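You operate a simulated robot arm through the tools that you are given. There is no shell and no other tool. Be economical: measure what you need, move in short steps, check, and stop when the job is done.

You run a simulated two-armed robot. Do the job below in one go: nothing can be reset, and whatever is moved stays where it is left.

TASK
Measure the red jumbo with the size arm and set its brake by the chart.
Fine: swing the arm up again and switch the cooling on.

Only the result counts: the job must be done as asked and must still hold three seconds after the hand-in. Knocking over, shifting, dropping, spilling or breaking anything else fails it.

THE ROBOT
Two 7-joint arms with two-finger parallel grippers on one trunk, on a base that drives. Base frame: it is fixed to the floor where the robot stands at the start and does not move with it; the origin is under the middle of the robot, x ahead of it, y to its left, z up. Lengths are in m, angles in rad, forces in N, time in s.
The left shoulder is at the start at [0.02, 0.138, 1.2], the right one opposite. With the tool pointing down near the work surface each hand reaches from about 0.1 to 0.46 m from the robot's upright axis, wherever it stands, measured 20 degrees to its own side. Places, roughly: brake dial one [0.2, -0.7, 0.9]; cool switch one [0.2, -0.5, 0.9]; dump valve [0.2, -0.5, 0.7]; purple slider [0.4, -0.4, 0.9]; shift hand wheel [0.2, 0.1, 0.4]; shift lever [0.2, 0.2, 0.6]; size arm [0.4, -0.1, 1]. Payload 1.57 kg a hand.
The TCP of each hand is the grasp point between the finger pads, 0.03 m short of the fingertips. In the tool frame z runs along the fingers and y along their closing line. The gripper opens to 0.08 m. The fingers are 0.017 m wide and 0.012 m thick; the gripper's body (0.04 by 0.082 m) begins 0.08 m behind the TCP.
Orientation is told as [roll, pitch, yaw] about the base's x, y, z axes, in that order, counted from this pose: with the fingers straight down and closing along the base's y, the tool's x points along the base's -x, its y along +y and its z along -z.

THE INTERFACE
- The arms move only by the tool play_rows. It takes "left_increments", "right_increments" or both (then of equal length, played together; a hand with none holds still); each is a list of rows, each a list of 7 numbers: the shift along the tool's x, y, z in m, then the turn, a rotation vector about the tool's x, y, z in degrees, then the opening, from 0 (shut) to 1 (fully open). In form: [[x, y, z, ax, ay, az, hand], ...]. A call has 1 to 20 rows; each row shifts and turns the commanded pose from where the row before left it, along the tool's axes as they then stand. A row lasts 0.2 s, in which the tool goes at most 0.05 m and 0.15 rad; a call with a longer step from one row to the next is refused whole, and so is a gripper value outside its range. A pose out of reach is approached as far as the arm can. The call stops where the force on the tool passes 60 N (or 10 N more than at its start, if that is more) or the arm is blocked; 0.2 s more then pass. The fingers move at their own pace (about 0.045 m/s each) and stop on an object; they squeeze with about 24 N. The grip force told is the motor's: it shows also when the fingers shut on nothing. Time passes only in rows, and 0.2 s behind the last, so rows that do not move let the fingers close. It gives the time, the measured TCP pose, the force on the tool (base axes), the opening and the grip force at its end, in the units of the frame above (readings bear some noise), with the torque about the TCP (base axes, N m) and any sound that the robot's microphone picked up.
- Cameras (640 x 400 px; columns grow to the right, rows downward): "scene" is now at [0.192, -0.0368, 1.1114]; the picture's right is [-0.29, -0.96, 0.00], its down [-0.29, 0.09, -0.95] and it looks along [0.91, -0.28, -0.31] (base axes); focal length 214 px, centre (320, 200). "left" rides on the left gripper at [0.072, 0.007, -0.122] in its tool frame; the picture's right is [-0.09, 1.00, 0.00], its down [-0.84, -0.08, -0.54] and it looks along [-0.54, -0.05, 0.84] (tool axes); focal length 238 px, centre (320, 200). "right" rides on the right gripper at [0.072, -0.007, -0.122] in its tool frame; the picture's right is [0.09, 1.00, 0.00], its down [-0.84, 0.08, -0.54] and it looks along [-0.54, 0.05, 0.84] (tool axes); focal length 238 px, centre (320, 200). There is no depth. A picture from a camera that has moved, and an enlarged one, comes with that camera's place and axes in the base frame and with its lens. The place of the scene camera against the robot may be out by one fixed shift of up to 0.012 m in any direction.
- capture(camera): a new picture of that camera. No time passes.
- slide_trunk(by): slides the trunk up (or, below 0, down) by that many m; the arms and the scene camera ride with it, the base frame stays. It gives what a move gives, with no picture.
- drive_base(legs): drives the robot by 1 to 6 legs, each [ahead, left, turn to the left] in m, m and rad, along the robot's own axes; the way and the turn of a leg run together, so that a leg with both is an arc; at most 1.5 m and 3.142 rad a leg. The arms and the cameras ride along, it lands a little off, and it stops where it bumps. It gives what a move gives.
- pan_tilt(pan, tilt): turns the head with the scene camera to pan (to the left, within 1.047 rad either way) and tilt (down, from -0.506 to 1.204), counted from straight ahead of the robot. It gives what a move gives.
- inspect(camera, box): a new picture of the part [left, top, right, bottom] of that camera's present view, enlarged. No time passes.
- hand_in(): hands the job in; it is judged then, once.

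Go step by step. Nothing tells you exact positions but the pictures and the camera data: compare them with the known pose of the tool, close in by small moves and look again before you grip or let go. The budget is 120 turns and 108 pictures, counting those below and the enlarged ones. Unless the task says otherwise, let go and move clear before handing in, and close with one line.

The tools are called after "Call:" as name(argument=value, ...) on one line, values as JSON. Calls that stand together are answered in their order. play_rows: Moves the arms, as the interface text tells. Its arguments: {"type":"object","properties":{"left_increments":{"type":"array","items":{"type":"array","items":{"type":"number"}}},"right_increments":{"type":"array","items":{"type":"array","items":{"type":"number"}}}},"required":[]} The other tools are called the same way: slide_trunk (by) slides the trunk up or down; drive_base (legs) drives the base; pan_tilt (pan, tilt) turns the head that bears the scene camera; capture (camera) takes a picture; inspect (camera, box) takes an enlarged picture of a part of a camera's view; hand_in () hands the job in.

At the start:

```text
time: 0.0
left_position: [0.2289, -0.0044, 1.121]
left_ee_rot: [0.004, 0.482, 0.003]
left_contact_force: [0.6, 0.4, 0.0]
left_ft_torque: [0.02, -0.02, -0.01]
left_width: 0.0801
left_grasp_force: 0.1
right_position: [0.1783, -0.2793, 1.0663]
right_ee_rot: [-0.096, 0.556, -0.093]
right_contact_force: [0.6, -0.3, -0.4]
right_ft_torque: [0.0, -0.01, 0.03]
right_width: 0.0801
right_grasp_force: 0.1
trunk travel left (down, up): [-0.575, 0.665]
robot x, y, heading: [0.0018, -0.0013, -0.0]
head pan, tilt: [-0.295, 0.311]
```

scene: 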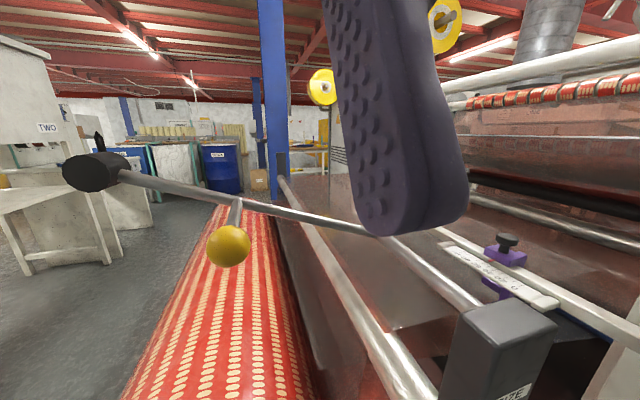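
right: 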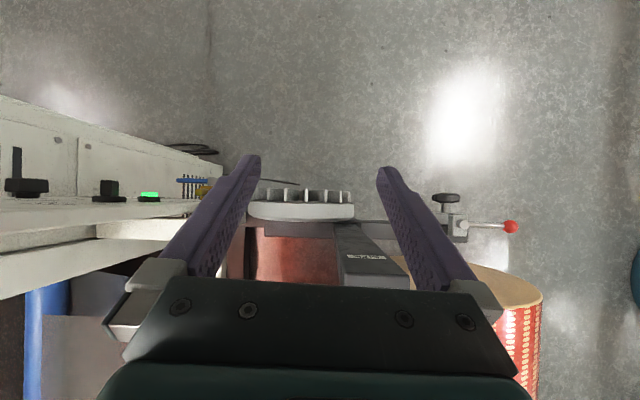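
left: 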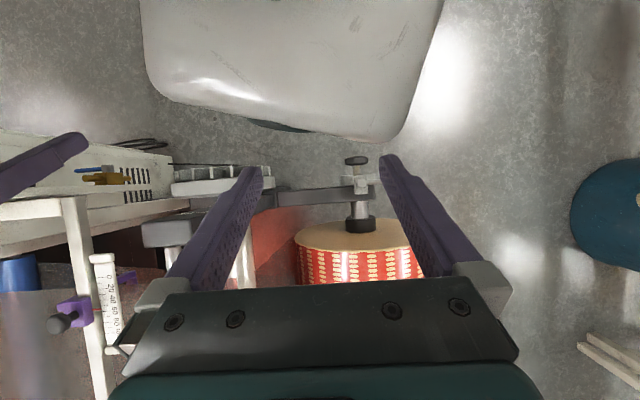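

I see the red jumbo with a swung-up size arm (yellow ball follower, black handle), a scale with a purple slider, and cabinets to the right. First I look around to find the chart, the dial and the switch.

Call:
pan_tilt(pan=-1.0, tilt=0.3)

Call:
capture(camera="scene")

Call:
pan_tilt(pan=0.5, tilt=0.4)

Call:
capture(camera="scene")

```text
time: 1.1
left_position: [0.2292, -0.0054, 1.1201]
left_ee_rot: [0.005, 0.486, 0.003]
left_contact_force: [0.4, -0.9, 0.1]
left_ft_torque: [0.01, -0.02, 0.01]
left_width: 0.0799
left_grasp_force: 0.0
right_position: [0.1797, -0.2795, 1.0663]
right_ee_rot: [-0.097, 0.56, -0.097]
right_contact_force: [-0.3, -0.1, 0.6]
right_ft_torque: [0.0, 0.03, 0.0]
right_width: 0.08
right_grasp_force: 0.0
trunk travel left (down, up): [-0.575, 0.665]
robot x, y, heading: [0.0029, 0.0018, -0.002]
head pan, tilt: [-1.0, 0.3]
```

```text
104 pictures are left
camera scene: at [0.1532, -0.0882, 1.1124], right [-0.84, -0.54, 0.0], down [-0.16, 0.25, -0.96], along [0.52, -0.8, -0.3], focal length 214 px, centre (320, 200)
```

scene: 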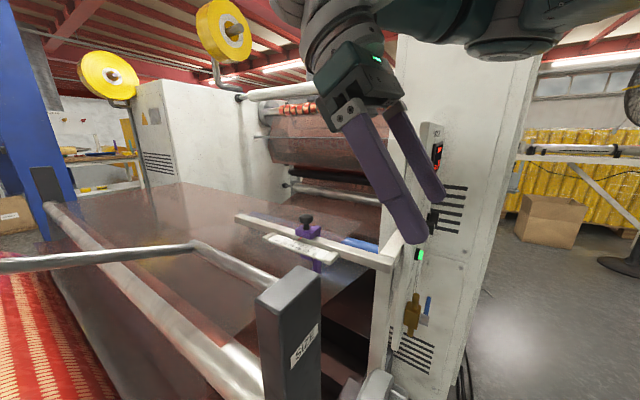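

```text
time: 2.7
left_position: [0.229, -0.0054, 1.1206]
left_ee_rot: [0.003, 0.486, 0.005]
left_contact_force: [0.4, 1.0, -0.5]
left_ft_torque: [0.02, -0.01, 0.0]
left_width: 0.0802
left_grasp_force: 0.0
right_position: [0.1795, -0.2784, 1.0658]
right_ee_rot: [-0.097, 0.558, -0.093]
right_contact_force: [0.0, -0.8, -0.1]
right_ft_torque: [0.0, -0.01, -0.01]
right_width: 0.0802
right_grasp_force: 0.0
trunk travel left (down, up): [-0.575, 0.665]
robot x, y, heading: [0.0004, -0.0022, -0.002]
head pan, tilt: [0.499, 0.4]
```

```text
103 pictures are left
camera scene: at [0.184, 0.0346, 1.1032], right [0.48, -0.88, 0.0], down [-0.34, -0.19, -0.92], along [0.81, 0.44, -0.39], focal length 214 px, centre (320, 200)
```

scene: 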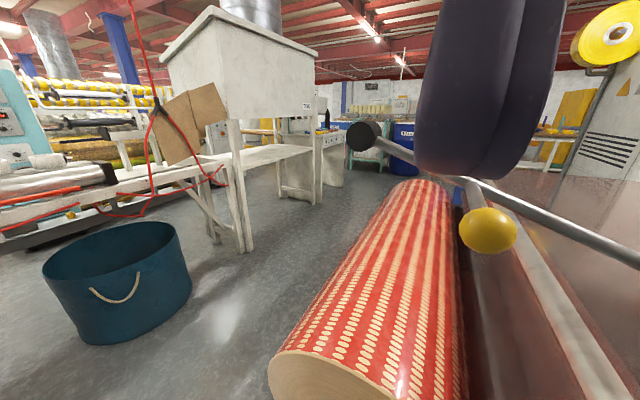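

Call:
pan_tilt(pan=-0.5, tilt=0.9)

Call:
capture(camera="scene")

Call:
inspect(camera="left", box=[0, 100, 320, 300])

Call:
inspect(camera="right", box=[0, 100, 320, 300])

```text
time: 3.9
left_position: [0.2304, -0.0043, 1.1199]
left_ee_rot: [0.001, 0.487, 0.004]
left_contact_force: [-1.2, 0.1, 0.8]
left_ft_torque: [0.0, 0.03, 0.0]
left_width: 0.0799
left_grasp_force: 0.2
right_position: [0.1794, -0.2795, 1.0659]
right_ee_rot: [-0.095, 0.559, -0.094]
right_contact_force: [0.1, 0.1, -0.4]
right_ft_torque: [0.01, -0.02, 0.03]
right_width: 0.0801
right_grasp_force: 0.0
trunk travel left (down, up): [-0.575, 0.665]
robot x, y, heading: [-0.0021, -0.0004, -0.003]
head pan, tilt: [-0.499, 0.901]
```

```text
102 pictures are left
camera scene: at [0.169, -0.0458, 1.0602], right [-0.48, -0.88, 0.0], down [-0.69, 0.37, -0.62], along [0.55, -0.3, -0.78], focal length 214 px, centre (320, 200)
```

scene: 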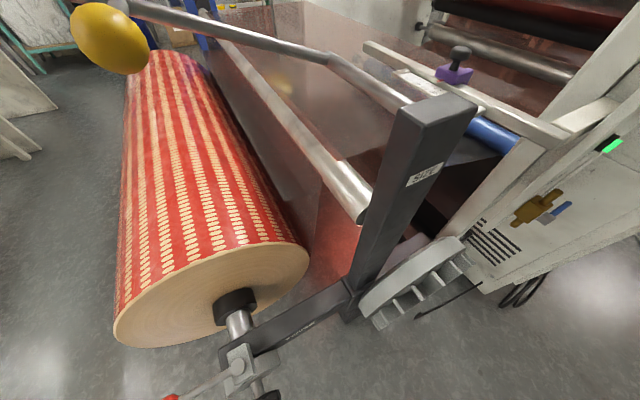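

```text
2.00 times, centred on (160, 200) of left
camera zoom: at [0.2221, 0.0025, 1.2612], right [0.08, 1.0, -0.04], down [0.99, -0.08, 0.09], along [0.08, -0.05, -1.0], focal length 477 px, centre (640, 200)
```

zoom: 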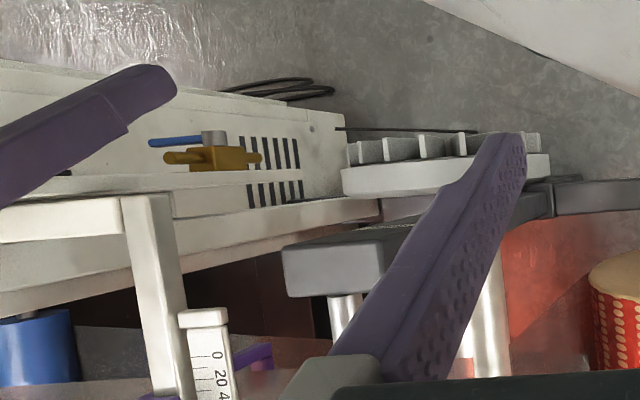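

```text
2.00 times, centred on (160, 200) of right
camera zoom: at [0.1823, -0.2757, 1.2076], right [-0.03, 1.0, -0.03], down [1.0, 0.04, 0.01], along [0.01, -0.03, -1.0], focal length 477 px, centre (640, 200)
```

zoom: 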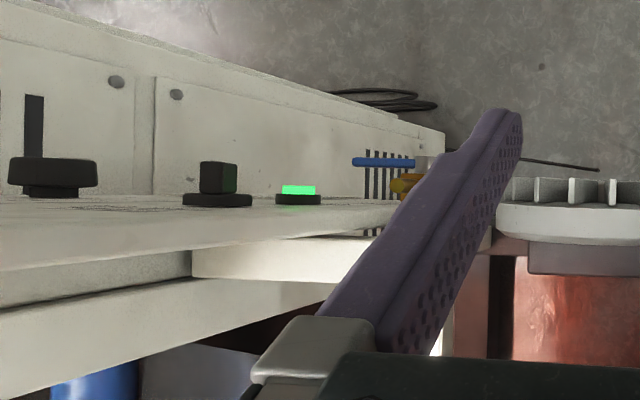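

The cabinet at right faces me with brake knob, cool switch, green lamp and a red readout. The floor behind looks free, so I back off and shift right to see the panel.

Call:
drive_base(legs=[[-0.4, 0, 0], [0, -0.5, 0]])

Call:
pan_tilt(pan=0.0, tilt=0.3)

Call:
capture(camera="scene")

```text
time: 9.0
left_position: [-0.1715, -0.5065, 1.1192]
left_ee_rot: [0.001, 0.486, 0.007]
left_contact_force: [1.0, -1.1, 0.9]
left_ft_torque: [-0.02, -0.01, -0.01]
left_width: 0.0799
left_grasp_force: 0.1
right_position: [-0.2202, -0.7822, 1.0653]
right_ee_rot: [-0.095, 0.56, -0.092]
right_contact_force: [0.2, 0.3, -0.6]
right_ft_torque: [0.01, 0.02, 0.0]
right_width: 0.08
right_grasp_force: 0.1
trunk travel left (down, up): [-0.575, 0.665]
robot x, y, heading: [-0.4006, -0.5053, -0.001]
head pan, tilt: [-0.499, 0.901]
```

```text
time: 10.0
left_position: [-0.17, -0.5073, 1.1206]
left_ee_rot: [0.004, 0.486, 0.008]
left_contact_force: [0.0, -0.3, 0.1]
left_ft_torque: [0.02, -0.01, 0.01]
left_width: 0.0801
left_grasp_force: 0.1
right_position: [-0.2202, -0.7815, 1.0655]
right_ee_rot: [-0.097, 0.561, -0.093]
right_contact_force: [0.0, -0.2, -1.0]
right_ft_torque: [0.01, 0.01, 0.0]
right_width: 0.0802
right_grasp_force: 0.1
trunk travel left (down, up): [-0.575, 0.665]
robot x, y, heading: [-0.3978, -0.5018, 0.004]
head pan, tilt: [0.0, 0.3]
```

```text
99 pictures are left
camera scene: at [-0.2041, -0.5127, 1.1123], right [0.0, -1.0, 0.0], down [-0.3, 0.0, -0.95], along [0.95, 0.0, -0.3], focal length 214 px, centre (320, 200)
```

scene: 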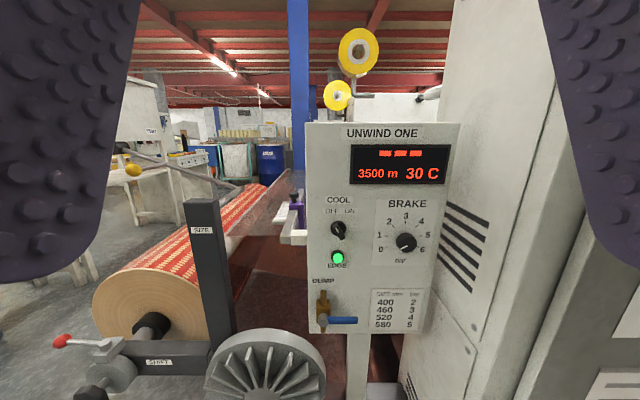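

Call:
inspect(camera="scene", box=[300, 120, 460, 220])

Call:
inspect(camera="scene", box=[310, 180, 450, 268])

Call:
inspect(camera="scene", box=[310, 260, 450, 348])

Call:
inspect(camera="scene", box=[120, 130, 320, 255])

```text
4.00 times, centred on (380, 170) of scene
camera zoom: at [-0.2041, -0.5127, 1.1123], right [0.0, -1.0, 0.0], down [-0.3, 0.0, -0.95], along [0.95, 0.0, -0.3], focal length 858 px, centre (80, 320)
```

zoom: 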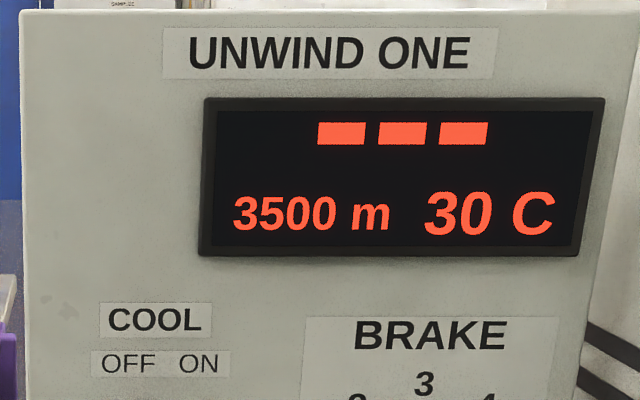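

```text
4.55 times, centred on (380, 224) of scene
camera zoom: at [-0.2041, -0.5127, 1.1123], right [0.0, -1.0, 0.0], down [-0.3, 0.0, -0.95], along [0.95, 0.0, -0.3], focal length 975 px, centre (47, 91)
```

zoom: 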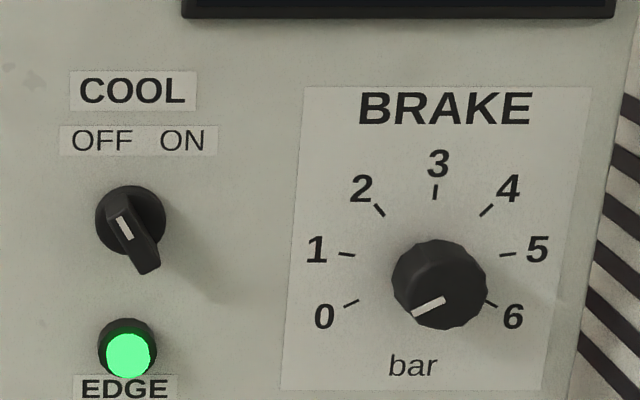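

```text
4.55 times, centred on (380, 304) of scene
camera zoom: at [-0.2041, -0.5127, 1.1123], right [0.0, -1.0, 0.0], down [-0.3, 0.0, -0.95], along [0.95, 0.0, -0.3], focal length 975 px, centre (47, -273)
```

zoom: 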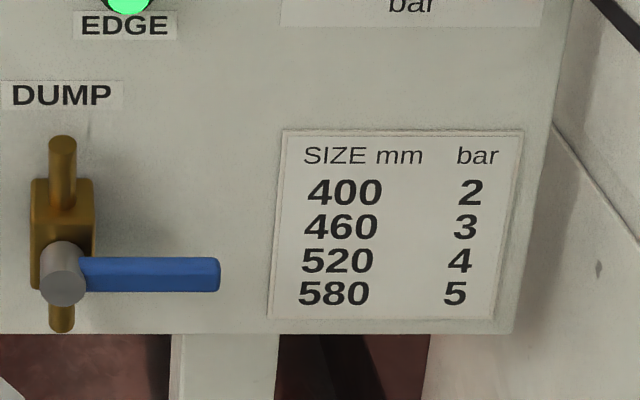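

```text
3.20 times, centred on (220, 192) of scene
camera zoom: at [-0.2041, -0.5127, 1.1123], right [0.0, -1.0, 0.0], down [-0.3, 0.0, -0.95], along [0.95, 0.0, -0.3], focal length 686 px, centre (640, 224)
```

zoom: 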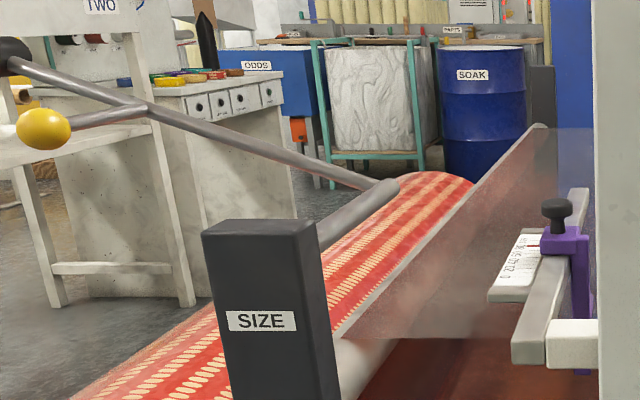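

The panel shows "---" for size, chart 400→2, 460→3, 520→4, 580→5, brake at 0, cool OFF. I go back near the size arm to look at its handle closely, with the left hand moved back out of the view.

Call:
play_rows(left_increments=[[0, 0.03, -0.02, 0, -7, 0, 1], [0, 0.04, -0.02, 0, -7, 0, 1], [0, 0.04, -0.02, 0, -7, 0, 1], [0, 0.04, -0.02, 0, -6.8, 0, 1], [0, 0, 0, 0, 0, 0, 1]])

Call:
drive_base(legs=[[0, 0.5, 0], [0.3, 0, 0]])

Call:
pan_tilt(pan=0.1, tilt=0.35)

Call:
capture(camera="scene")

Call:
capture(camera="left")

```text
time: 10.7
left_position: [-0.1718, -0.4362, 1.1081]
left_ee_rot: [0.027, 0.448, -0.008]
left_contact_force: [0.2, 0.3, -0.7]
left_ft_torque: [0.03, -0.02, 0.03]
left_width: 0.0801
left_grasp_force: 0.0
right_position: [-0.2202, -0.7821, 1.0649]
right_ee_rot: [-0.097, 0.559, -0.093]
right_contact_force: [-0.2, -1.9, 0.0]
right_ft_torque: [0.02, 0.02, -0.01]
right_width: 0.0802
right_grasp_force: 0.0
trunk travel left (down, up): [-0.575, 0.665]
robot x, y, heading: [-0.4014, -0.5078, 0.001]
head pan, tilt: [0.0, 0.3]
stopped in row 3 (left hand): the arm was blocked; the commanded pose is now the measured one
```

```text
time: 15.3
left_position: [0.1259, 0.0662, 1.1087]
left_ee_rot: [0.025, 0.448, -0.009]
left_contact_force: [0.3, -0.8, -0.2]
left_ft_torque: [0.0, 0.02, -0.03]
left_width: 0.0803
left_grasp_force: 0.0
right_position: [0.0771, -0.2815, 1.0648]
right_ee_rot: [-0.097, 0.558, -0.089]
right_contact_force: [0.0, 0.3, -0.3]
right_ft_torque: [-0.01, 0.01, -0.02]
right_width: 0.08
right_grasp_force: 0.1
trunk travel left (down, up): [-0.575, 0.665]
robot x, y, heading: [-0.1019, -0.0008, 0.007]
head pan, tilt: [0.0, 0.3]
```

```text
time: 15.9
left_position: [0.1256, 0.0653, 1.1086]
left_ee_rot: [0.026, 0.449, -0.006]
left_contact_force: [0.5, -0.6, 0.6]
left_ft_torque: [0.01, -0.03, 0.0]
left_width: 0.0799
left_grasp_force: 0.0
right_position: [0.0766, -0.28, 1.0653]
right_ee_rot: [-0.096, 0.561, -0.093]
right_contact_force: [0.0, 0.8, 0.2]
right_ft_torque: [-0.02, 0.02, -0.01]
right_width: 0.0801
right_grasp_force: 0.0
trunk travel left (down, up): [-0.575, 0.665]
robot x, y, heading: [-0.1038, -0.0054, 0.004]
head pan, tilt: [0.099, 0.351]
```

```text
94 pictures are left
camera scene: at [0.0926, -0.0013, 1.1077], right [0.1, -0.99, 0.0], down [-0.34, -0.04, -0.94], along [0.93, 0.1, -0.34], focal length 214 px, centre (320, 200)
```

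scene: 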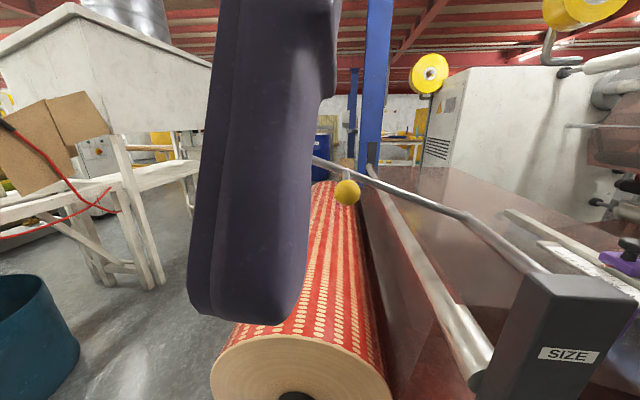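

```text
93 pictures are left
camera left: at [0.1136, 0.0695, 1.2494], right [0.1, 0.99, -0.02], down [0.99, -0.1, 0.12], along [0.12, -0.03, -0.99], focal length 238 px, centre (320, 200)
```

left: 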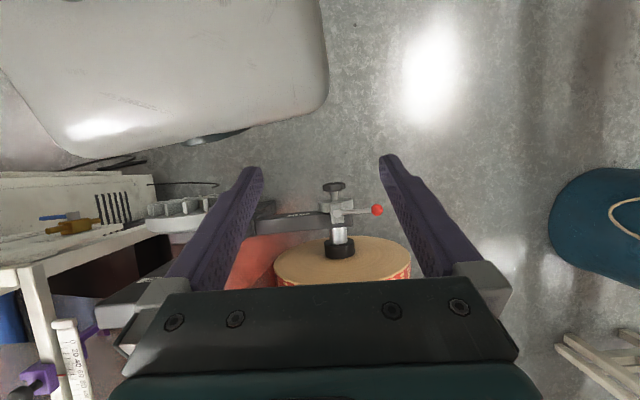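

The left hand blocks the view and is folded near its limits. I raise the trunk for clearance and look down from above.

Call:
slide_trunk(by=0.25)

Call:
play_rows(left_increments=[[0, 0.04, 0, 0, 0, 0, 1], [0, 0.04, 0, 0, 0, 0, 1], [0, 0.04, 0, 0, 0, 0, 1], [0, 0.04, 0, 0, 0, 0, 1], [0, 0, 0, 0, 0, 0, 1]])

Call:
pan_tilt(pan=0.1, tilt=0.7)

Call:
capture(camera="scene")

```text
time: 18.5
left_position: [0.1257, 0.0652, 1.3595]
left_ee_rot: [0.026, 0.447, -0.006]
left_contact_force: [0.2, -0.2, -0.5]
left_ft_torque: [-0.01, 0.0, 0.02]
left_width: 0.0802
left_grasp_force: 0.0
right_position: [0.0768, -0.2799, 1.3156]
right_ee_rot: [-0.095, 0.562, -0.091]
right_contact_force: [1.1, 0.4, 0.6]
right_ft_torque: [0.0, 0.0, 0.0]
right_width: 0.08
right_grasp_force: 0.1
trunk travel left (down, up): [-0.825, 0.415]
robot x, y, heading: [-0.1046, -0.0032, 0.002]
head pan, tilt: [0.099, 0.351]
```

```text
time: 19.5
left_position: [0.1075, 0.2188, 1.3237]
left_ee_rot: [0.032, 0.636, -0.02]
left_contact_force: [0.0, -0.7, 0.8]
left_ft_torque: [-0.02, 0.02, 0.03]
left_width: 0.0797
left_grasp_force: 0.0
right_position: [0.0771, -0.2805, 1.3158]
right_ee_rot: [-0.094, 0.559, -0.093]
right_contact_force: [0.1, -0.6, 0.6]
right_ft_torque: [-0.01, 0.0, 0.01]
right_width: 0.0799
right_grasp_force: 0.0
trunk travel left (down, up): [-0.825, 0.415]
robot x, y, heading: [-0.1039, -0.0013, 0.002]
head pan, tilt: [0.099, 0.351]
stopped in row 5 (left hand): the arm was blocked; the commanded pose is now the measured one
```

```text
time: 20.4
left_position: [0.1081, 0.2178, 1.3244]
left_ee_rot: [0.034, 0.635, -0.019]
left_contact_force: [0.4, 0.0, 0.9]
left_ft_torque: [0.0, -0.04, 0.0]
left_width: 0.08
left_grasp_force: 0.0
right_position: [0.0776, -0.2797, 1.3149]
right_ee_rot: [-0.097, 0.56, -0.092]
right_contact_force: [0.3, 0.6, 0.2]
right_ft_torque: [0.01, 0.03, 0.01]
right_width: 0.08
right_grasp_force: 0.0
trunk travel left (down, up): [-0.825, 0.415]
robot x, y, heading: [-0.1044, -0.0047, 0.003]
head pan, tilt: [0.099, 0.7]
```

```text
92 pictures are left
camera scene: at [0.0845, -0.0021, 1.3264], right [0.1, -0.99, 0.0], down [-0.64, -0.07, -0.77], along [0.76, 0.08, -0.64], focal length 214 px, centre (320, 200)
```

scene: 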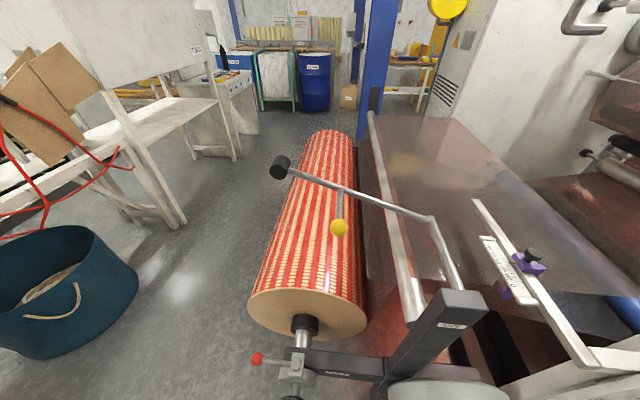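

Call:
inspect(camera="scene", box=[250, 130, 510, 300])

```text
2.35 times, centred on (380, 215) of scene
camera zoom: at [0.0845, -0.0021, 1.3264], right [0.1, -0.99, 0.0], down [-0.64, -0.07, -0.77], along [0.76, 0.08, -0.64], focal length 505 px, centre (179, 165)
```

zoom: 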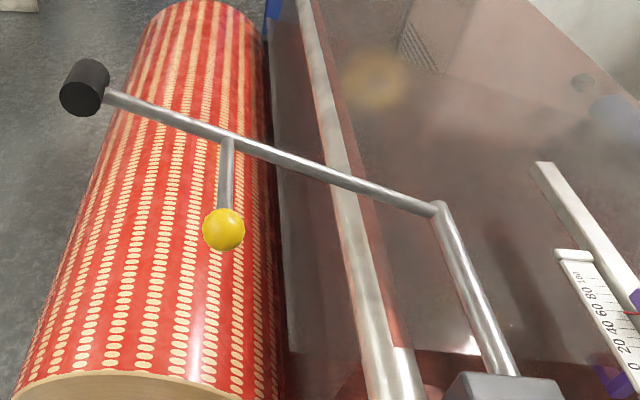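

The size arm pivots on an axis along x at about y -0.25, z 0.93, and its black handle is near [0.505, 0.14, 1.065]; I'll bring the base back to about its start place and swing the left hand up and forward.

Call:
drive_base(legs=[[0.1, 0, 0]])

Call:
play_rows(left_increments=[[-0.03, 0, 0, 0, -8, 0, 1], [-0.03, 0, 0, 0, -8, 0, 1], [-0.03, 0, 0, 0, -8, 0, 1], [-0.03, 0, 0, 0, -8, 0, 1], [-0.03, 0, 0, 0, -8, 0, 1], [-0.02, 0, 0, 0, -8, 0, 1], [0, 0, 0, 0, -8, 0, 1], [0, 0, 0, 0, 0, 0, 1]])

Call:
capture(camera="left")

Call:
capture(camera="scene")

```text
time: 21.5
left_position: [0.2065, 0.2182, 1.3245]
left_ee_rot: [0.034, 0.635, -0.021]
left_contact_force: [0.3, -0.7, 0.6]
left_ft_torque: [-0.01, 0.02, -0.02]
left_width: 0.0802
left_grasp_force: 0.1
right_position: [0.1757, -0.2796, 1.3157]
right_ee_rot: [-0.094, 0.559, -0.092]
right_contact_force: [0.2, 0.0, -0.9]
right_ft_torque: [0.03, -0.02, 0.0]
right_width: 0.08
right_grasp_force: 0.0
trunk travel left (down, up): [-0.825, 0.415]
robot x, y, heading: [-0.0092, -0.001, 0.004]
head pan, tilt: [0.099, 0.7]
```

```text
time: 23.3
left_position: [0.3653, 0.2142, 1.2752]
left_ee_rot: [0.028, -0.345, -0.048]
left_contact_force: [0.3, 0.5, 0.4]
left_ft_torque: [0.0, 0.03, -0.05]
left_width: 0.0802
left_grasp_force: 0.1
right_position: [0.1754, -0.2791, 1.3158]
right_ee_rot: [-0.096, 0.559, -0.092]
right_contact_force: [-0.5, -0.5, -0.2]
right_ft_torque: [-0.03, -0.01, 0.01]
right_width: 0.0799
right_grasp_force: 0.1
trunk travel left (down, up): [-0.825, 0.415]
robot x, y, heading: [-0.0029, -0.0016, 0.006]
head pan, tilt: [0.099, 0.7]
```

```text
90 pictures are left
camera left: at [0.2565, 0.2227, 1.3651], right [0.13, 0.99, 0.06], down [0.6, -0.12, 0.79], along [0.79, -0.07, -0.61], focal length 238 px, centre (320, 200)
```

left: 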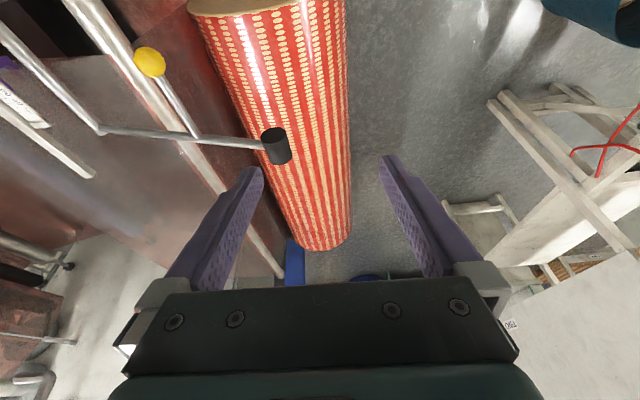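

```text
89 pictures are left
camera scene: at [0.1837, -0.0018, 1.3263], right [0.1, -0.99, 0.0], down [-0.64, -0.07, -0.76], along [0.76, 0.08, -0.64], focal length 214 px, centre (320, 200)
```

scene: 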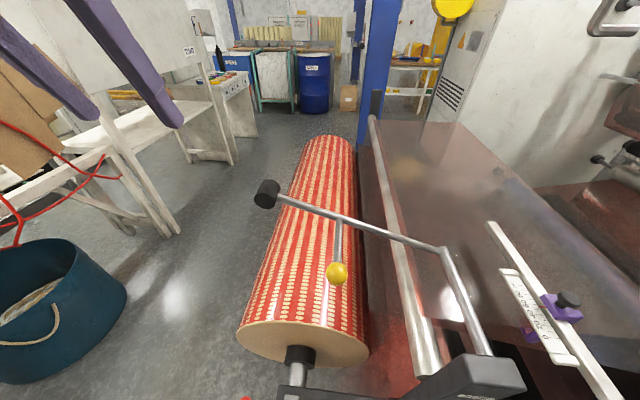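

The rod meets the handle from the -y side, so I'll grip with the fingers closing along x. I turn the left hand about its own axis while it's still high and clear.

Call:
play_rows(left_increments=[[0, 0, 0, 0, 0, -8, 1], [0, 0, 0, 0, 0, -8, 1], [0, 0, 0, 0, 0, -8, 1], [0, 0, 0, 0, 0, -8, 1], [0, 0, 0, 0, 0, -8, 1], [0, 0, 0, 0, 0, -8, 1], [0, 0, 0, 0, 0, -8, 1], [0, 0, 0, 0, 0, -8, 1], [0, 0, 0, 0, 0, -8, 1], [0, 0, 0, 0, 0, -8, 1], [0, 0, 0, 0, 0, -8, 1], [0, 0, 0, 0, 0, 0, 1]])

Call:
capture(camera="left")

```text
time: 25.9
left_position: [0.3656, 0.2127, 1.2747]
left_ee_rot: [-0.34, -0.038, 1.498]
left_contact_force: [0.6, 0.7, -0.1]
left_ft_torque: [0.03, -0.02, -0.01]
left_width: 0.0803
left_grasp_force: 0.1
right_position: [0.1756, -0.2801, 1.3147]
right_ee_rot: [-0.097, 0.56, -0.094]
right_contact_force: [-0.2, 0.4, -0.4]
right_ft_torque: [-0.01, -0.02, 0.0]
right_width: 0.0799
right_grasp_force: 0.1
trunk travel left (down, up): [-0.825, 0.415]
robot x, y, heading: [-0.0042, 0.0002, 0.008]
head pan, tilt: [0.099, 0.7]
```

```text
88 pictures are left
camera left: at [0.3128, 0.1415, 1.384], right [-0.93, 0.17, -0.33], down [-0.05, 0.82, 0.57], along [0.37, 0.54, -0.75], focal length 238 px, centre (320, 200)
```

left: 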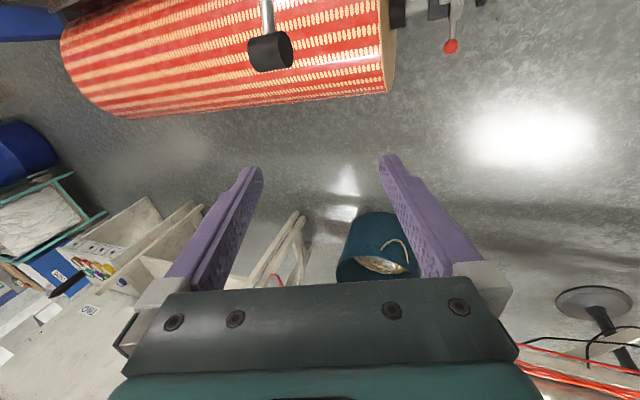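

The hand is turned; handle measured again at about [0.485, 0.14, 1.085] with the rod entering at mid length. I move to a pre-grasp point 10 cm above the rod beside the handle.

Call:
play_rows(left_increments=[[0.031, -0.013, 0.034, 0, 0, 0, 1], [0.031, -0.013, 0.034, 0, 0, 0, 1], [0.031, -0.013, 0.034, 0, 0, 0, 1], [0.03, -0.014, 0.033, 0, 0, 0, 1], [0, 0, 0, 0, 0, 0, 1]])

Call:
capture(camera="left")

Call:
capture(camera="scene")

```text
time: 27.1
left_position: [0.4514, 0.0887, 1.1597]
left_ee_rot: [-0.342, -0.037, 1.499]
left_contact_force: [-0.7, 0.1, -0.6]
left_ft_torque: [-0.02, -0.02, 0.01]
left_width: 0.0801
left_grasp_force: 0.2
right_position: [0.1768, -0.2793, 1.3152]
right_ee_rot: [-0.096, 0.561, -0.091]
right_contact_force: [0.4, -0.5, -0.8]
right_ft_torque: [-0.01, 0.0, 0.0]
right_width: 0.0801
right_grasp_force: 0.1
trunk travel left (down, up): [-0.825, 0.415]
robot x, y, heading: [-0.0008, -0.0019, 0.004]
head pan, tilt: [0.099, 0.7]
```

```text
87 pictures are left
camera left: at [0.3988, 0.0161, 1.2694], right [-0.93, 0.17, -0.33], down [-0.05, 0.82, 0.57], along [0.37, 0.54, -0.75], focal length 238 px, centre (320, 200)
```

left: 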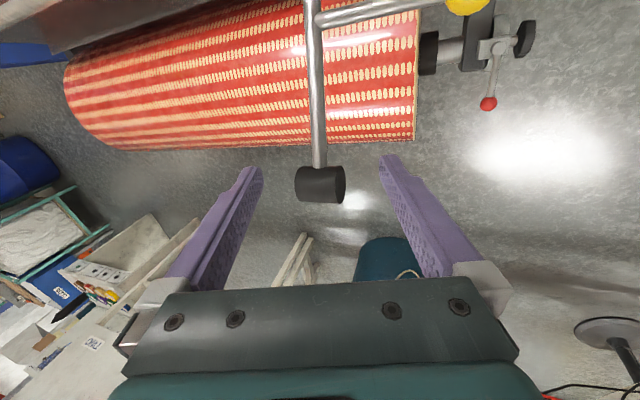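

```text
86 pictures are left
camera scene: at [0.1837, -0.0018, 1.3263], right [0.1, -0.99, 0.0], down [-0.64, -0.07, -0.76], along [0.76, 0.08, -0.64], focal length 214 px, centre (320, 200)
```

scene: 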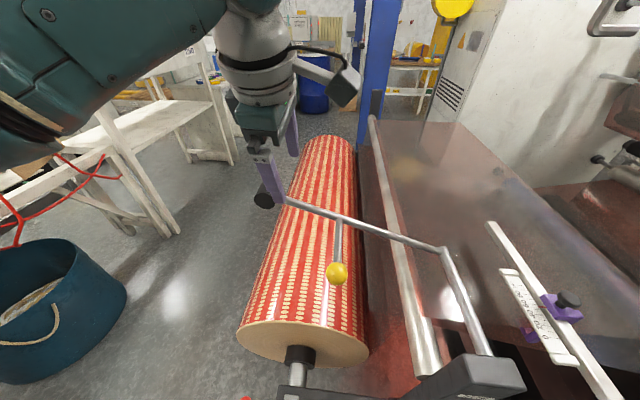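

The rod is centred between the fingers. I advance 9.5 cm along the fingers and check before closing.

Call:
play_rows(left_increments=[[0, 0, 0.035, 0, 0, 0, 1], [0, 0, 0.03, 0, 0, 0, 1], [0, 0, 0.03, 0, 0, 0, 1], [0, 0, 0, 0, 0, 0, 1]])

Call:
capture(camera="left")

Call:
inspect(camera="scene", box=[220, 120, 420, 300])

```text
time: 28.1
left_position: [0.4823, 0.09, 1.0705]
left_ee_rot: [-0.345, -0.039, 1.498]
left_contact_force: [-0.7, -0.8, 0.3]
left_ft_torque: [-0.01, -0.01, 0.01]
left_width: 0.0798
left_grasp_force: 0.0
right_position: [0.1749, -0.2803, 1.315]
right_ee_rot: [-0.097, 0.56, -0.092]
right_contact_force: [-0.3, 0.7, -1.2]
right_ft_torque: [0.02, -0.03, -0.03]
right_width: 0.0799
right_grasp_force: 0.1
trunk travel left (down, up): [-0.825, 0.415]
robot x, y, heading: [-0.0044, 0.0025, 0.003]
head pan, tilt: [0.099, 0.7]
```

```text
85 pictures are left
camera left: at [0.431, 0.0181, 1.1805], right [-0.93, 0.17, -0.33], down [-0.05, 0.82, 0.57], along [0.37, 0.54, -0.75], focal length 238 px, centre (320, 200)
```

left: 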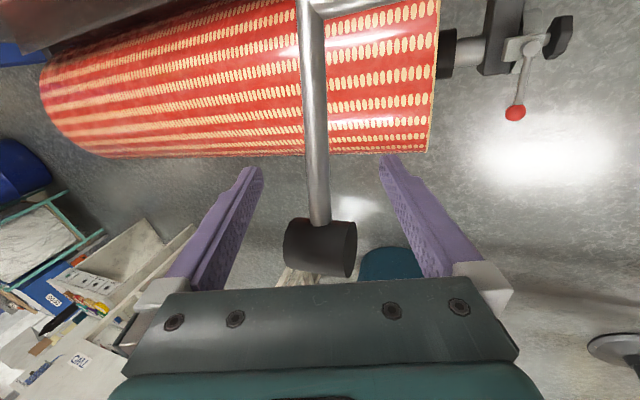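

```text
2.22 times, centred on (320, 210) of scene
camera zoom: at [0.1837, -0.0018, 1.3263], right [0.1, -0.99, 0.0], down [-0.64, -0.07, -0.76], along [0.76, 0.08, -0.64], focal length 477 px, centre (320, 178)
```

zoom: 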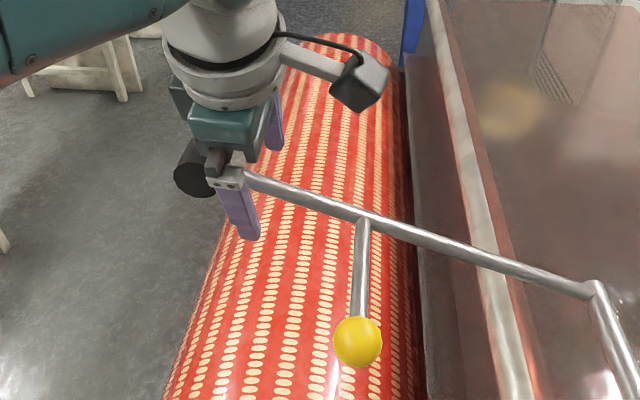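

The rod lies between the pads. I close the left gripper.

Call:
play_rows(left_increments=[[0, 0, 0, 0, 0, 0, 0.6], [0, 0, 0, 0, 0, 0, 0.4], [0, 0, 0, 0, 0, 0, 0.2], [0, 0, 0, 0, 0, 0, 0], [0, 0, 0, 0, 0, 0, 0], [0, 0, 0, 0, 0, 0, 0]])

Call:
capture(camera="left")

```text
time: 29.5
left_position: [0.4846, 0.0906, 1.0722]
left_ee_rot: [-0.342, -0.039, 1.496]
left_contact_force: [5.0, -0.1, 0.8]
left_ft_torque: [-0.09, 0.07, -0.56]
left_width: 0.0164
left_grasp_force: 32.5
right_position: [0.1749, -0.2794, 1.3154]
right_ee_rot: [-0.095, 0.56, -0.092]
right_contact_force: [-0.1, -0.4, 0.3]
right_ft_torque: [0.0, 0.03, 0.02]
right_width: 0.0803
right_grasp_force: 0.0
trunk travel left (down, up): [-0.825, 0.415]
robot x, y, heading: [-0.0034, 0.0012, 0.007]
head pan, tilt: [0.099, 0.7]
```

```text
83 pictures are left
camera left: at [0.4318, 0.0183, 1.1812], right [-0.93, 0.17, -0.33], down [-0.05, 0.82, 0.57], along [0.37, 0.54, -0.75], focal length 238 px, centre (320, 200)
```

left: 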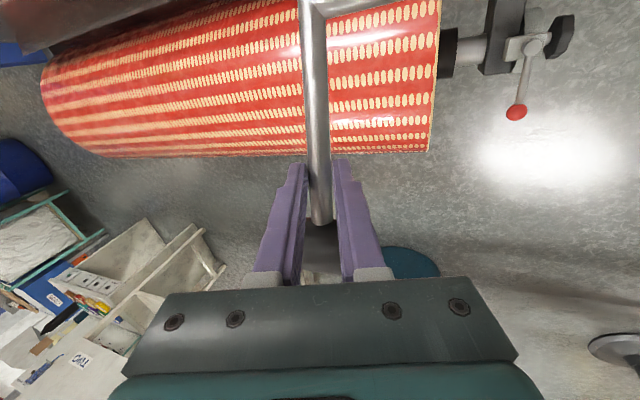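

The rod is gripped. I swing the arm down about its pivot, turning the hand with it, in small steps while watching the force.

Call:
play_rows(left_increments=[[-0.0084, 0.0089, 0.0227, 0.3, 3.78, -1.35, 0], [-0.0084, 0.0089, 0.0227, 0.3, 3.78, -1.35, 0], [-0.0084, 0.0089, 0.0227, 0.3, 3.78, -1.35, 0], [0, 0, 0, 0, 0, 0, 0]])

Call:
capture(camera="scene")

```text
time: 30.5
left_position: [0.4836, 0.1111, 1.0113]
left_ee_rot: [-0.388, 0.174, 1.492]
left_contact_force: [40.7, -3.7, -3.9]
left_ft_torque: [0.23, -0.73, -0.42]
left_width: 0.0166
left_grasp_force: 32.2
left hand out of reach, approached as far as the arm can: row 3
right_position: [0.1805, -0.2804, 1.3167]
right_ee_rot: [-0.096, 0.553, -0.095]
right_contact_force: [-0.2, 0.0, -0.2]
right_ft_torque: [-0.01, 0.0, 0.02]
right_width: 0.0799
right_grasp_force: 0.0
trunk travel left (down, up): [-0.825, 0.415]
robot x, y, heading: [-0.0029, -0.001, 0.001]
head pan, tilt: [0.099, 0.7]
```

```text
82 pictures are left
camera scene: at [0.1881, -0.0024, 1.3275], right [0.1, -0.99, 0.0], down [-0.64, -0.07, -0.77], along [0.77, 0.08, -0.64], focal length 214 px, centre (320, 200)
```

scene: 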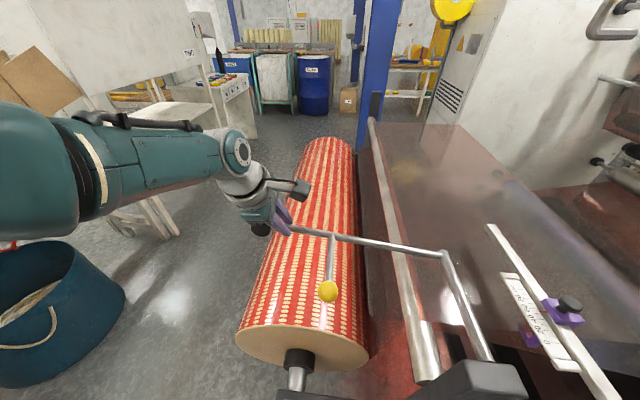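

The stretched arm reached its limit with the trunk so high. I ease back one step, let go, back out, and lower the trunk before gripping again.

Call:
play_rows(left_increments=[[0.0042, -0.006, -0.0227, 0, -5, 1.35, 0], [0, 0, 0, 0, 0, 0, 0]])

```text
time: 31.1
left_position: [0.4826, 0.1095, 1.0355]
left_ee_rot: [-0.391, 0.088, 1.5]
left_contact_force: [42.9, -14.1, -2.2]
left_ft_torque: [-0.33, -1.0, -0.61]
left_width: 0.0163
left_grasp_force: 31.2
right_position: [0.1812, -0.28, 1.3172]
right_ee_rot: [-0.1, 0.552, -0.093]
right_contact_force: [-0.2, 0.3, 0.0]
right_ft_torque: [-0.03, 0.0, -0.01]
right_width: 0.0801
right_grasp_force: 0.0
trunk travel left (down, up): [-0.825, 0.415]
robot x, y, heading: [-0.0021, 0.0009, 0.01]
head pan, tilt: [0.099, 0.7]
```

Call:
play_rows(left_increments=[[0, -0.008, 0, 0, 0, 0, 0], [0, 0, 0, 0, 0, 0, 0]])

```text
time: 31.7
left_position: [0.4827, 0.1104, 1.0325]
left_ee_rot: [-0.374, 0.086, 1.505]
left_contact_force: [25.5, -11.0, 0.7]
left_ft_torque: [-0.92, -0.62, -0.67]
left_width: 0.016
left_grasp_force: 31.3
right_position: [0.1795, -0.2818, 1.3173]
right_ee_rot: [-0.099, 0.555, -0.095]
right_contact_force: [0.9, -0.1, -0.4]
right_ft_torque: [0.01, 0.01, -0.02]
right_width: 0.08
right_grasp_force: 0.0
trunk travel left (down, up): [-0.825, 0.415]
robot x, y, heading: [-0.0036, -0.0057, -0.0]
head pan, tilt: [0.099, 0.7]
```

Call:
play_rows(left_increments=[[-0.003, -0.008, 0, 0, 0, 0, 0], [-0.003, -0.004, 0, 0, 0, 0, 0], [0, 0, 0, 0, 0, 0, 0]])

```text
time: 32.5
left_position: [0.4816, 0.1122, 1.0296]
left_ee_rot: [-0.345, 0.09, 1.506]
left_contact_force: [-8.2, -21.2, -5.9]
left_ft_torque: [-0.39, 0.3, -0.29]
left_width: 0.0159
left_grasp_force: 31.6
right_position: [0.1742, -0.2818, 1.3171]
right_ee_rot: [-0.099, 0.562, -0.094]
right_contact_force: [-0.8, 0.4, -0.3]
right_ft_torque: [0.0, 0.03, -0.02]
right_width: 0.0798
right_grasp_force: 0.1
trunk travel left (down, up): [-0.825, 0.415]
robot x, y, heading: [-0.0053, -0.0038, 0.004]
head pan, tilt: [0.099, 0.7]
```

Call:
play_rows(left_increments=[[0.006, 0, 0, 0, 0, 0, 0], [0, 0, 0, 0, 0, 0, 0.4], [0, 0, 0, 0, 0, 0, 0.7], [0, 0, 0, 0, 0, 0, 1], [0, 0, 0, 0, 0, 0, 1], [0, 0, 0, 0, 0, 0, 1], [0, 0, 0, 0, 0, 0, 1]])

Call:
capture(camera="left")

```text
time: 34.1
left_position: [0.4867, 0.1126, 1.0353]
left_ee_rot: [-0.356, 0.084, 1.506]
left_contact_force: [0.4, -2.0, -0.5]
left_ft_torque: [0.08, 0.03, -0.08]
left_width: 0.08
left_grasp_force: 0.0
right_position: [0.1755, -0.2801, 1.3148]
right_ee_rot: [-0.096, 0.561, -0.092]
right_contact_force: [-0.7, 0.7, 0.0]
right_ft_torque: [-0.04, -0.04, 0.0]
right_width: 0.0801
right_grasp_force: 0.0
trunk travel left (down, up): [-0.825, 0.415]
robot x, y, heading: [-0.0028, -0.0004, -0.001]
head pan, tilt: [0.099, 0.7]
```

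```text
81 pictures are left
camera left: at [0.4345, 0.0545, 1.1509], right [-0.93, 0.12, -0.35], down [-0.06, 0.88, 0.47], along [0.37, 0.45, -0.81], focal length 238 px, centre (320, 200)
```

left: 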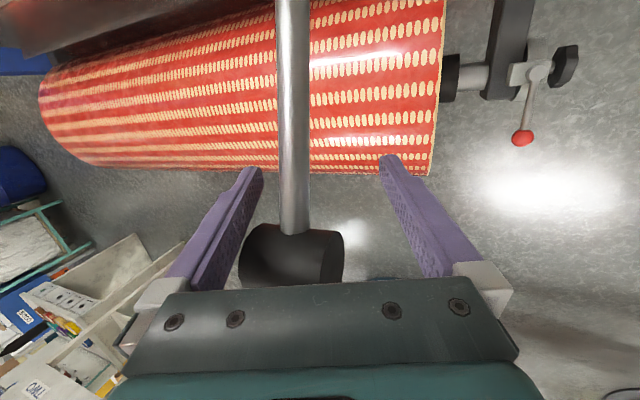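

Call:
play_rows(left_increments=[[0, 0, -0.04, 0, 0, 0, 1], [0, 0, -0.04, 0, 0, 0, 1], [0, 0, -0.04, 0, 0, 0, 1], [0, 0, -0.04, 0, 0, 0, 1], [0, 0, 0, 0, 0, 0, 1]])

Call:
capture(camera="left")

Call:
capture(camera="scene")

```text
time: 35.3
left_position: [0.4325, 0.1292, 1.1829]
left_ee_rot: [-0.353, 0.081, 1.506]
left_contact_force: [-0.4, 0.5, 0.5]
left_ft_torque: [-0.01, 0.01, 0.02]
left_width: 0.08
left_grasp_force: 0.1
right_position: [0.1763, -0.2791, 1.3162]
right_ee_rot: [-0.097, 0.559, -0.092]
right_contact_force: [0.7, -0.5, -0.4]
right_ft_torque: [0.03, -0.01, 0.0]
right_width: 0.08
right_grasp_force: 0.1
trunk travel left (down, up): [-0.825, 0.415]
robot x, y, heading: [-0.007, -0.0009, 0.002]
head pan, tilt: [0.099, 0.7]
```

```text
80 pictures are left
camera left: at [0.38, 0.0707, 1.3002], right [-0.93, 0.12, -0.35], down [-0.06, 0.88, 0.47], along [0.37, 0.45, -0.81], focal length 238 px, centre (320, 200)
```

left: 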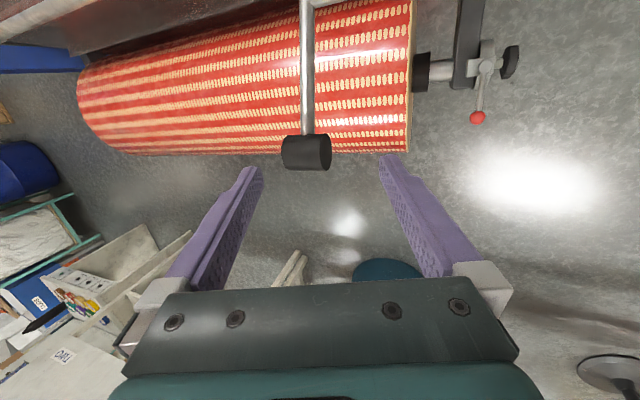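

```text
79 pictures are left
camera scene: at [0.1837, -0.0018, 1.3263], right [0.1, -0.99, 0.0], down [-0.64, -0.07, -0.76], along [0.76, 0.08, -0.64], focal length 214 px, centre (320, 200)
```

scene: 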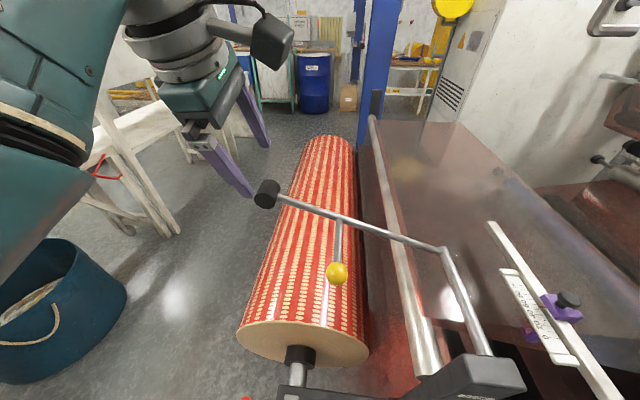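

The size arm springs back up by itself once released, so I must hold it down while reading. I'll use a better pose: hand pointing straight ahead with fingers above and below the rod, trunk lower and base farther back, so the swing is only a wrist roll.

Call:
drive_base(legs=[[-0.3, 0, 0]])

Call:
play_rows(left_increments=[[0, 0, 0, 0, 0, 8, 1], [0, 0, 0, 0, 0, 8, 1], [0, 0, 0, 0, 0, 8, 1], [0, 0, 0, 0, 0, 8, 1], [0, 0, 0, 0, 0, 8, 1], [0, 0, 0, 0, 0, 8, 1], [0, 0, 0, 0, 0, 8, 1], [0, 0, 0, 0, 0, 8, 1], [0, 0, 0, 0, 0, 8, 1], [0, 0, 0, 0, 0, 8, 1], [0, 0, 0, 0, 0, 7, 1], [0, 0, 0, 0, 0, 0, 1]])

Call:
slide_trunk(by=-0.2)

```text
time: 37.4
left_position: [0.1357, 0.1276, 1.184]
left_ee_rot: [-0.355, 0.083, 1.507]
left_contact_force: [-0.2, -0.7, 0.7]
left_ft_torque: [-0.01, 0.02, -0.05]
left_width: 0.08
left_grasp_force: 0.1
right_position: [-0.1207, -0.2811, 1.3163]
right_ee_rot: [-0.095, 0.561, -0.089]
right_contact_force: [-0.6, 0.2, 0.5]
right_ft_torque: [0.01, 0.01, -0.02]
right_width: 0.08
right_grasp_force: 0.0
trunk travel left (down, up): [-0.825, 0.415]
robot x, y, heading: [-0.3054, -0.0042, 0.007]
head pan, tilt: [0.099, 0.7]
```

```text
time: 40.0
left_position: [0.1371, 0.128, 1.183]
left_ee_rot: [-0.104, -0.35, 0.019]
left_contact_force: [0.9, -0.3, -0.5]
left_ft_torque: [0.0, -0.03, -0.01]
left_width: 0.0801
left_grasp_force: 0.0
right_position: [-0.121, -0.2804, 1.3157]
right_ee_rot: [-0.095, 0.562, -0.092]
right_contact_force: [-0.1, -0.3, 0.1]
right_ft_torque: [-0.05, 0.01, 0.0]
right_width: 0.0801
right_grasp_force: 0.1
trunk travel left (down, up): [-0.825, 0.415]
robot x, y, heading: [-0.2982, -0.0019, 0.005]
head pan, tilt: [0.099, 0.7]
```

```text
time: 42.1
left_position: [0.1361, 0.1283, 0.9833]
left_ee_rot: [-0.106, -0.349, 0.022]
left_contact_force: [0.3, 0.0, 0.4]
left_ft_torque: [0.04, -0.01, -0.05]
left_width: 0.0801
left_grasp_force: 0.1
right_position: [-0.1215, -0.2813, 1.1148]
right_ee_rot: [-0.095, 0.562, -0.091]
right_contact_force: [1.0, -0.1, 0.4]
right_ft_torque: [-0.01, 0.02, 0.02]
right_width: 0.08
right_grasp_force: 0.0
trunk travel left (down, up): [-0.625, 0.615]
robot x, y, heading: [-0.3025, -0.0028, 0.006]
head pan, tilt: [0.099, 0.7]
```

Call:
play_rows(left_increments=[[0, 0, 0, 0, -8, 0, 1], [0, 0, 0, 0, -8, 0, 1], [0, 0, 0, 0, -8, 0, 1], [0, 0, 0, 0, -8, 0, 1], [0, 0, 0, 0, -8, 0, 1], [0, 0, 0, 0, -8, 0, 1], [0, 0, 0, 0, -8, 0, 1], [0, 0, 0, 0, -8, 0, 1], [0, 0, 0, 0, -6, 0, 1], [0, 0, 0, 0, 0, 0, 1]])

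Call:
capture(camera="left")

```text
time: 44.3
left_position: [0.1353, 0.129, 0.9832]
left_ee_rot: [-1.598, -1.471, 1.585]
left_contact_force: [0.4, -0.3, 0.1]
left_ft_torque: [-0.01, 0.01, 0.01]
left_width: 0.0798
left_grasp_force: 0.1
right_position: [-0.1215, -0.2802, 1.1144]
right_ee_rot: [-0.096, 0.561, -0.091]
right_contact_force: [-0.1, 0.3, 1.3]
right_ft_torque: [-0.01, -0.02, -0.02]
right_width: 0.0799
right_grasp_force: 0.1
trunk travel left (down, up): [-0.625, 0.615]
robot x, y, heading: [-0.3024, -0.001, 0.007]
head pan, tilt: [0.099, 0.7]
```

```text
78 pictures are left
camera left: at [0.0133, 0.1301, 0.91], right [0.01, 1.0, -0.01], down [-0.54, 0.01, 0.84], along [0.84, -0.01, 0.54], focal length 238 px, centre (320, 200)
```

left: 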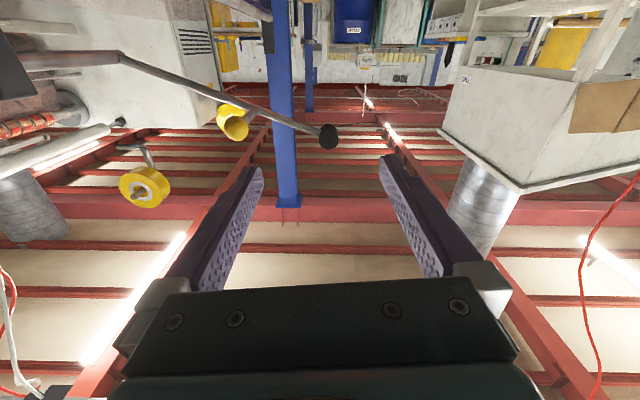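

Call:
play_rows(left_increments=[[0, 0, 0, 0, 0, 8, 1], [0, 0, 0, 0, 0, 8, 1], [0, 0, 0, 0, 0, 8, 1], [0, 0, 0, 0, 0, 8, 1], [0, 0, 0, 0, 0, 8, 1], [0, 0, 0, 0, 0, 8, 1], [0, 0, 0, 0, 0, 8, 1], [0, 0, 0, 0, 0, 8, 1], [0, 0, 0, 0, 0, 8, 1], [0, 0, 0, 0, 0, 8, 1], [0, 0, 0, 0, 0, 8, 1], [0, 0, 0, 0, 0, 8, 1], [0, 0, 0, 0, 0, 8, 1], [0, 0, 0, 0, 0, 6, 1], [0, 0, 0, 0, 0, 0, 1]])

Call:
capture(camera="left")

Call:
capture(camera="scene")

```text
time: 47.5
left_position: [0.1359, 0.1341, 0.9826]
left_ee_rot: [1.573, 0.277, -1.588]
left_contact_force: [-0.4, -0.1, -0.1]
left_ft_torque: [0.0, -0.03, 0.02]
left_width: 0.0797
left_grasp_force: 0.1
right_position: [-0.1206, -0.2806, 1.1144]
right_ee_rot: [-0.096, 0.56, -0.09]
right_contact_force: [0.0, -0.3, 0.3]
right_ft_torque: [0.01, -0.01, -0.01]
right_width: 0.08
right_grasp_force: 0.1
trunk travel left (down, up): [-0.625, 0.615]
robot x, y, heading: [-0.302, -0.0015, 0.002]
head pan, tilt: [0.099, 0.7]
```

```text
77 pictures are left
camera left: at [0.0148, 0.2041, 1.0076], right [-0.01, -0.36, 0.93], down [-0.55, -0.77, -0.31], along [0.83, -0.52, -0.19], focal length 238 px, centre (320, 200)
```

left: 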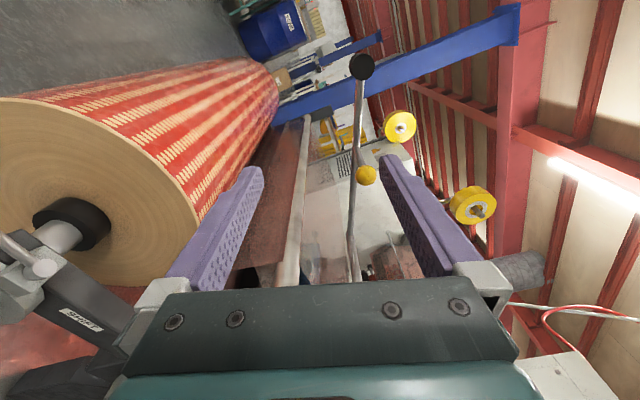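

```text
76 pictures are left
camera scene: at [-0.114, -0.0027, 1.1263], right [0.1, -0.99, 0.0], down [-0.64, -0.07, -0.76], along [0.76, 0.08, -0.64], focal length 214 px, centre (320, 200)
```

scene: 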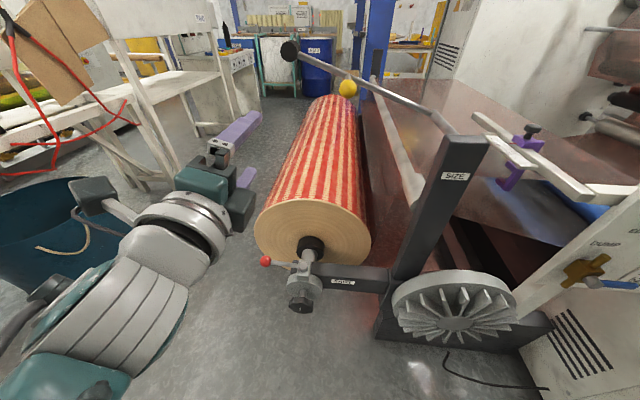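

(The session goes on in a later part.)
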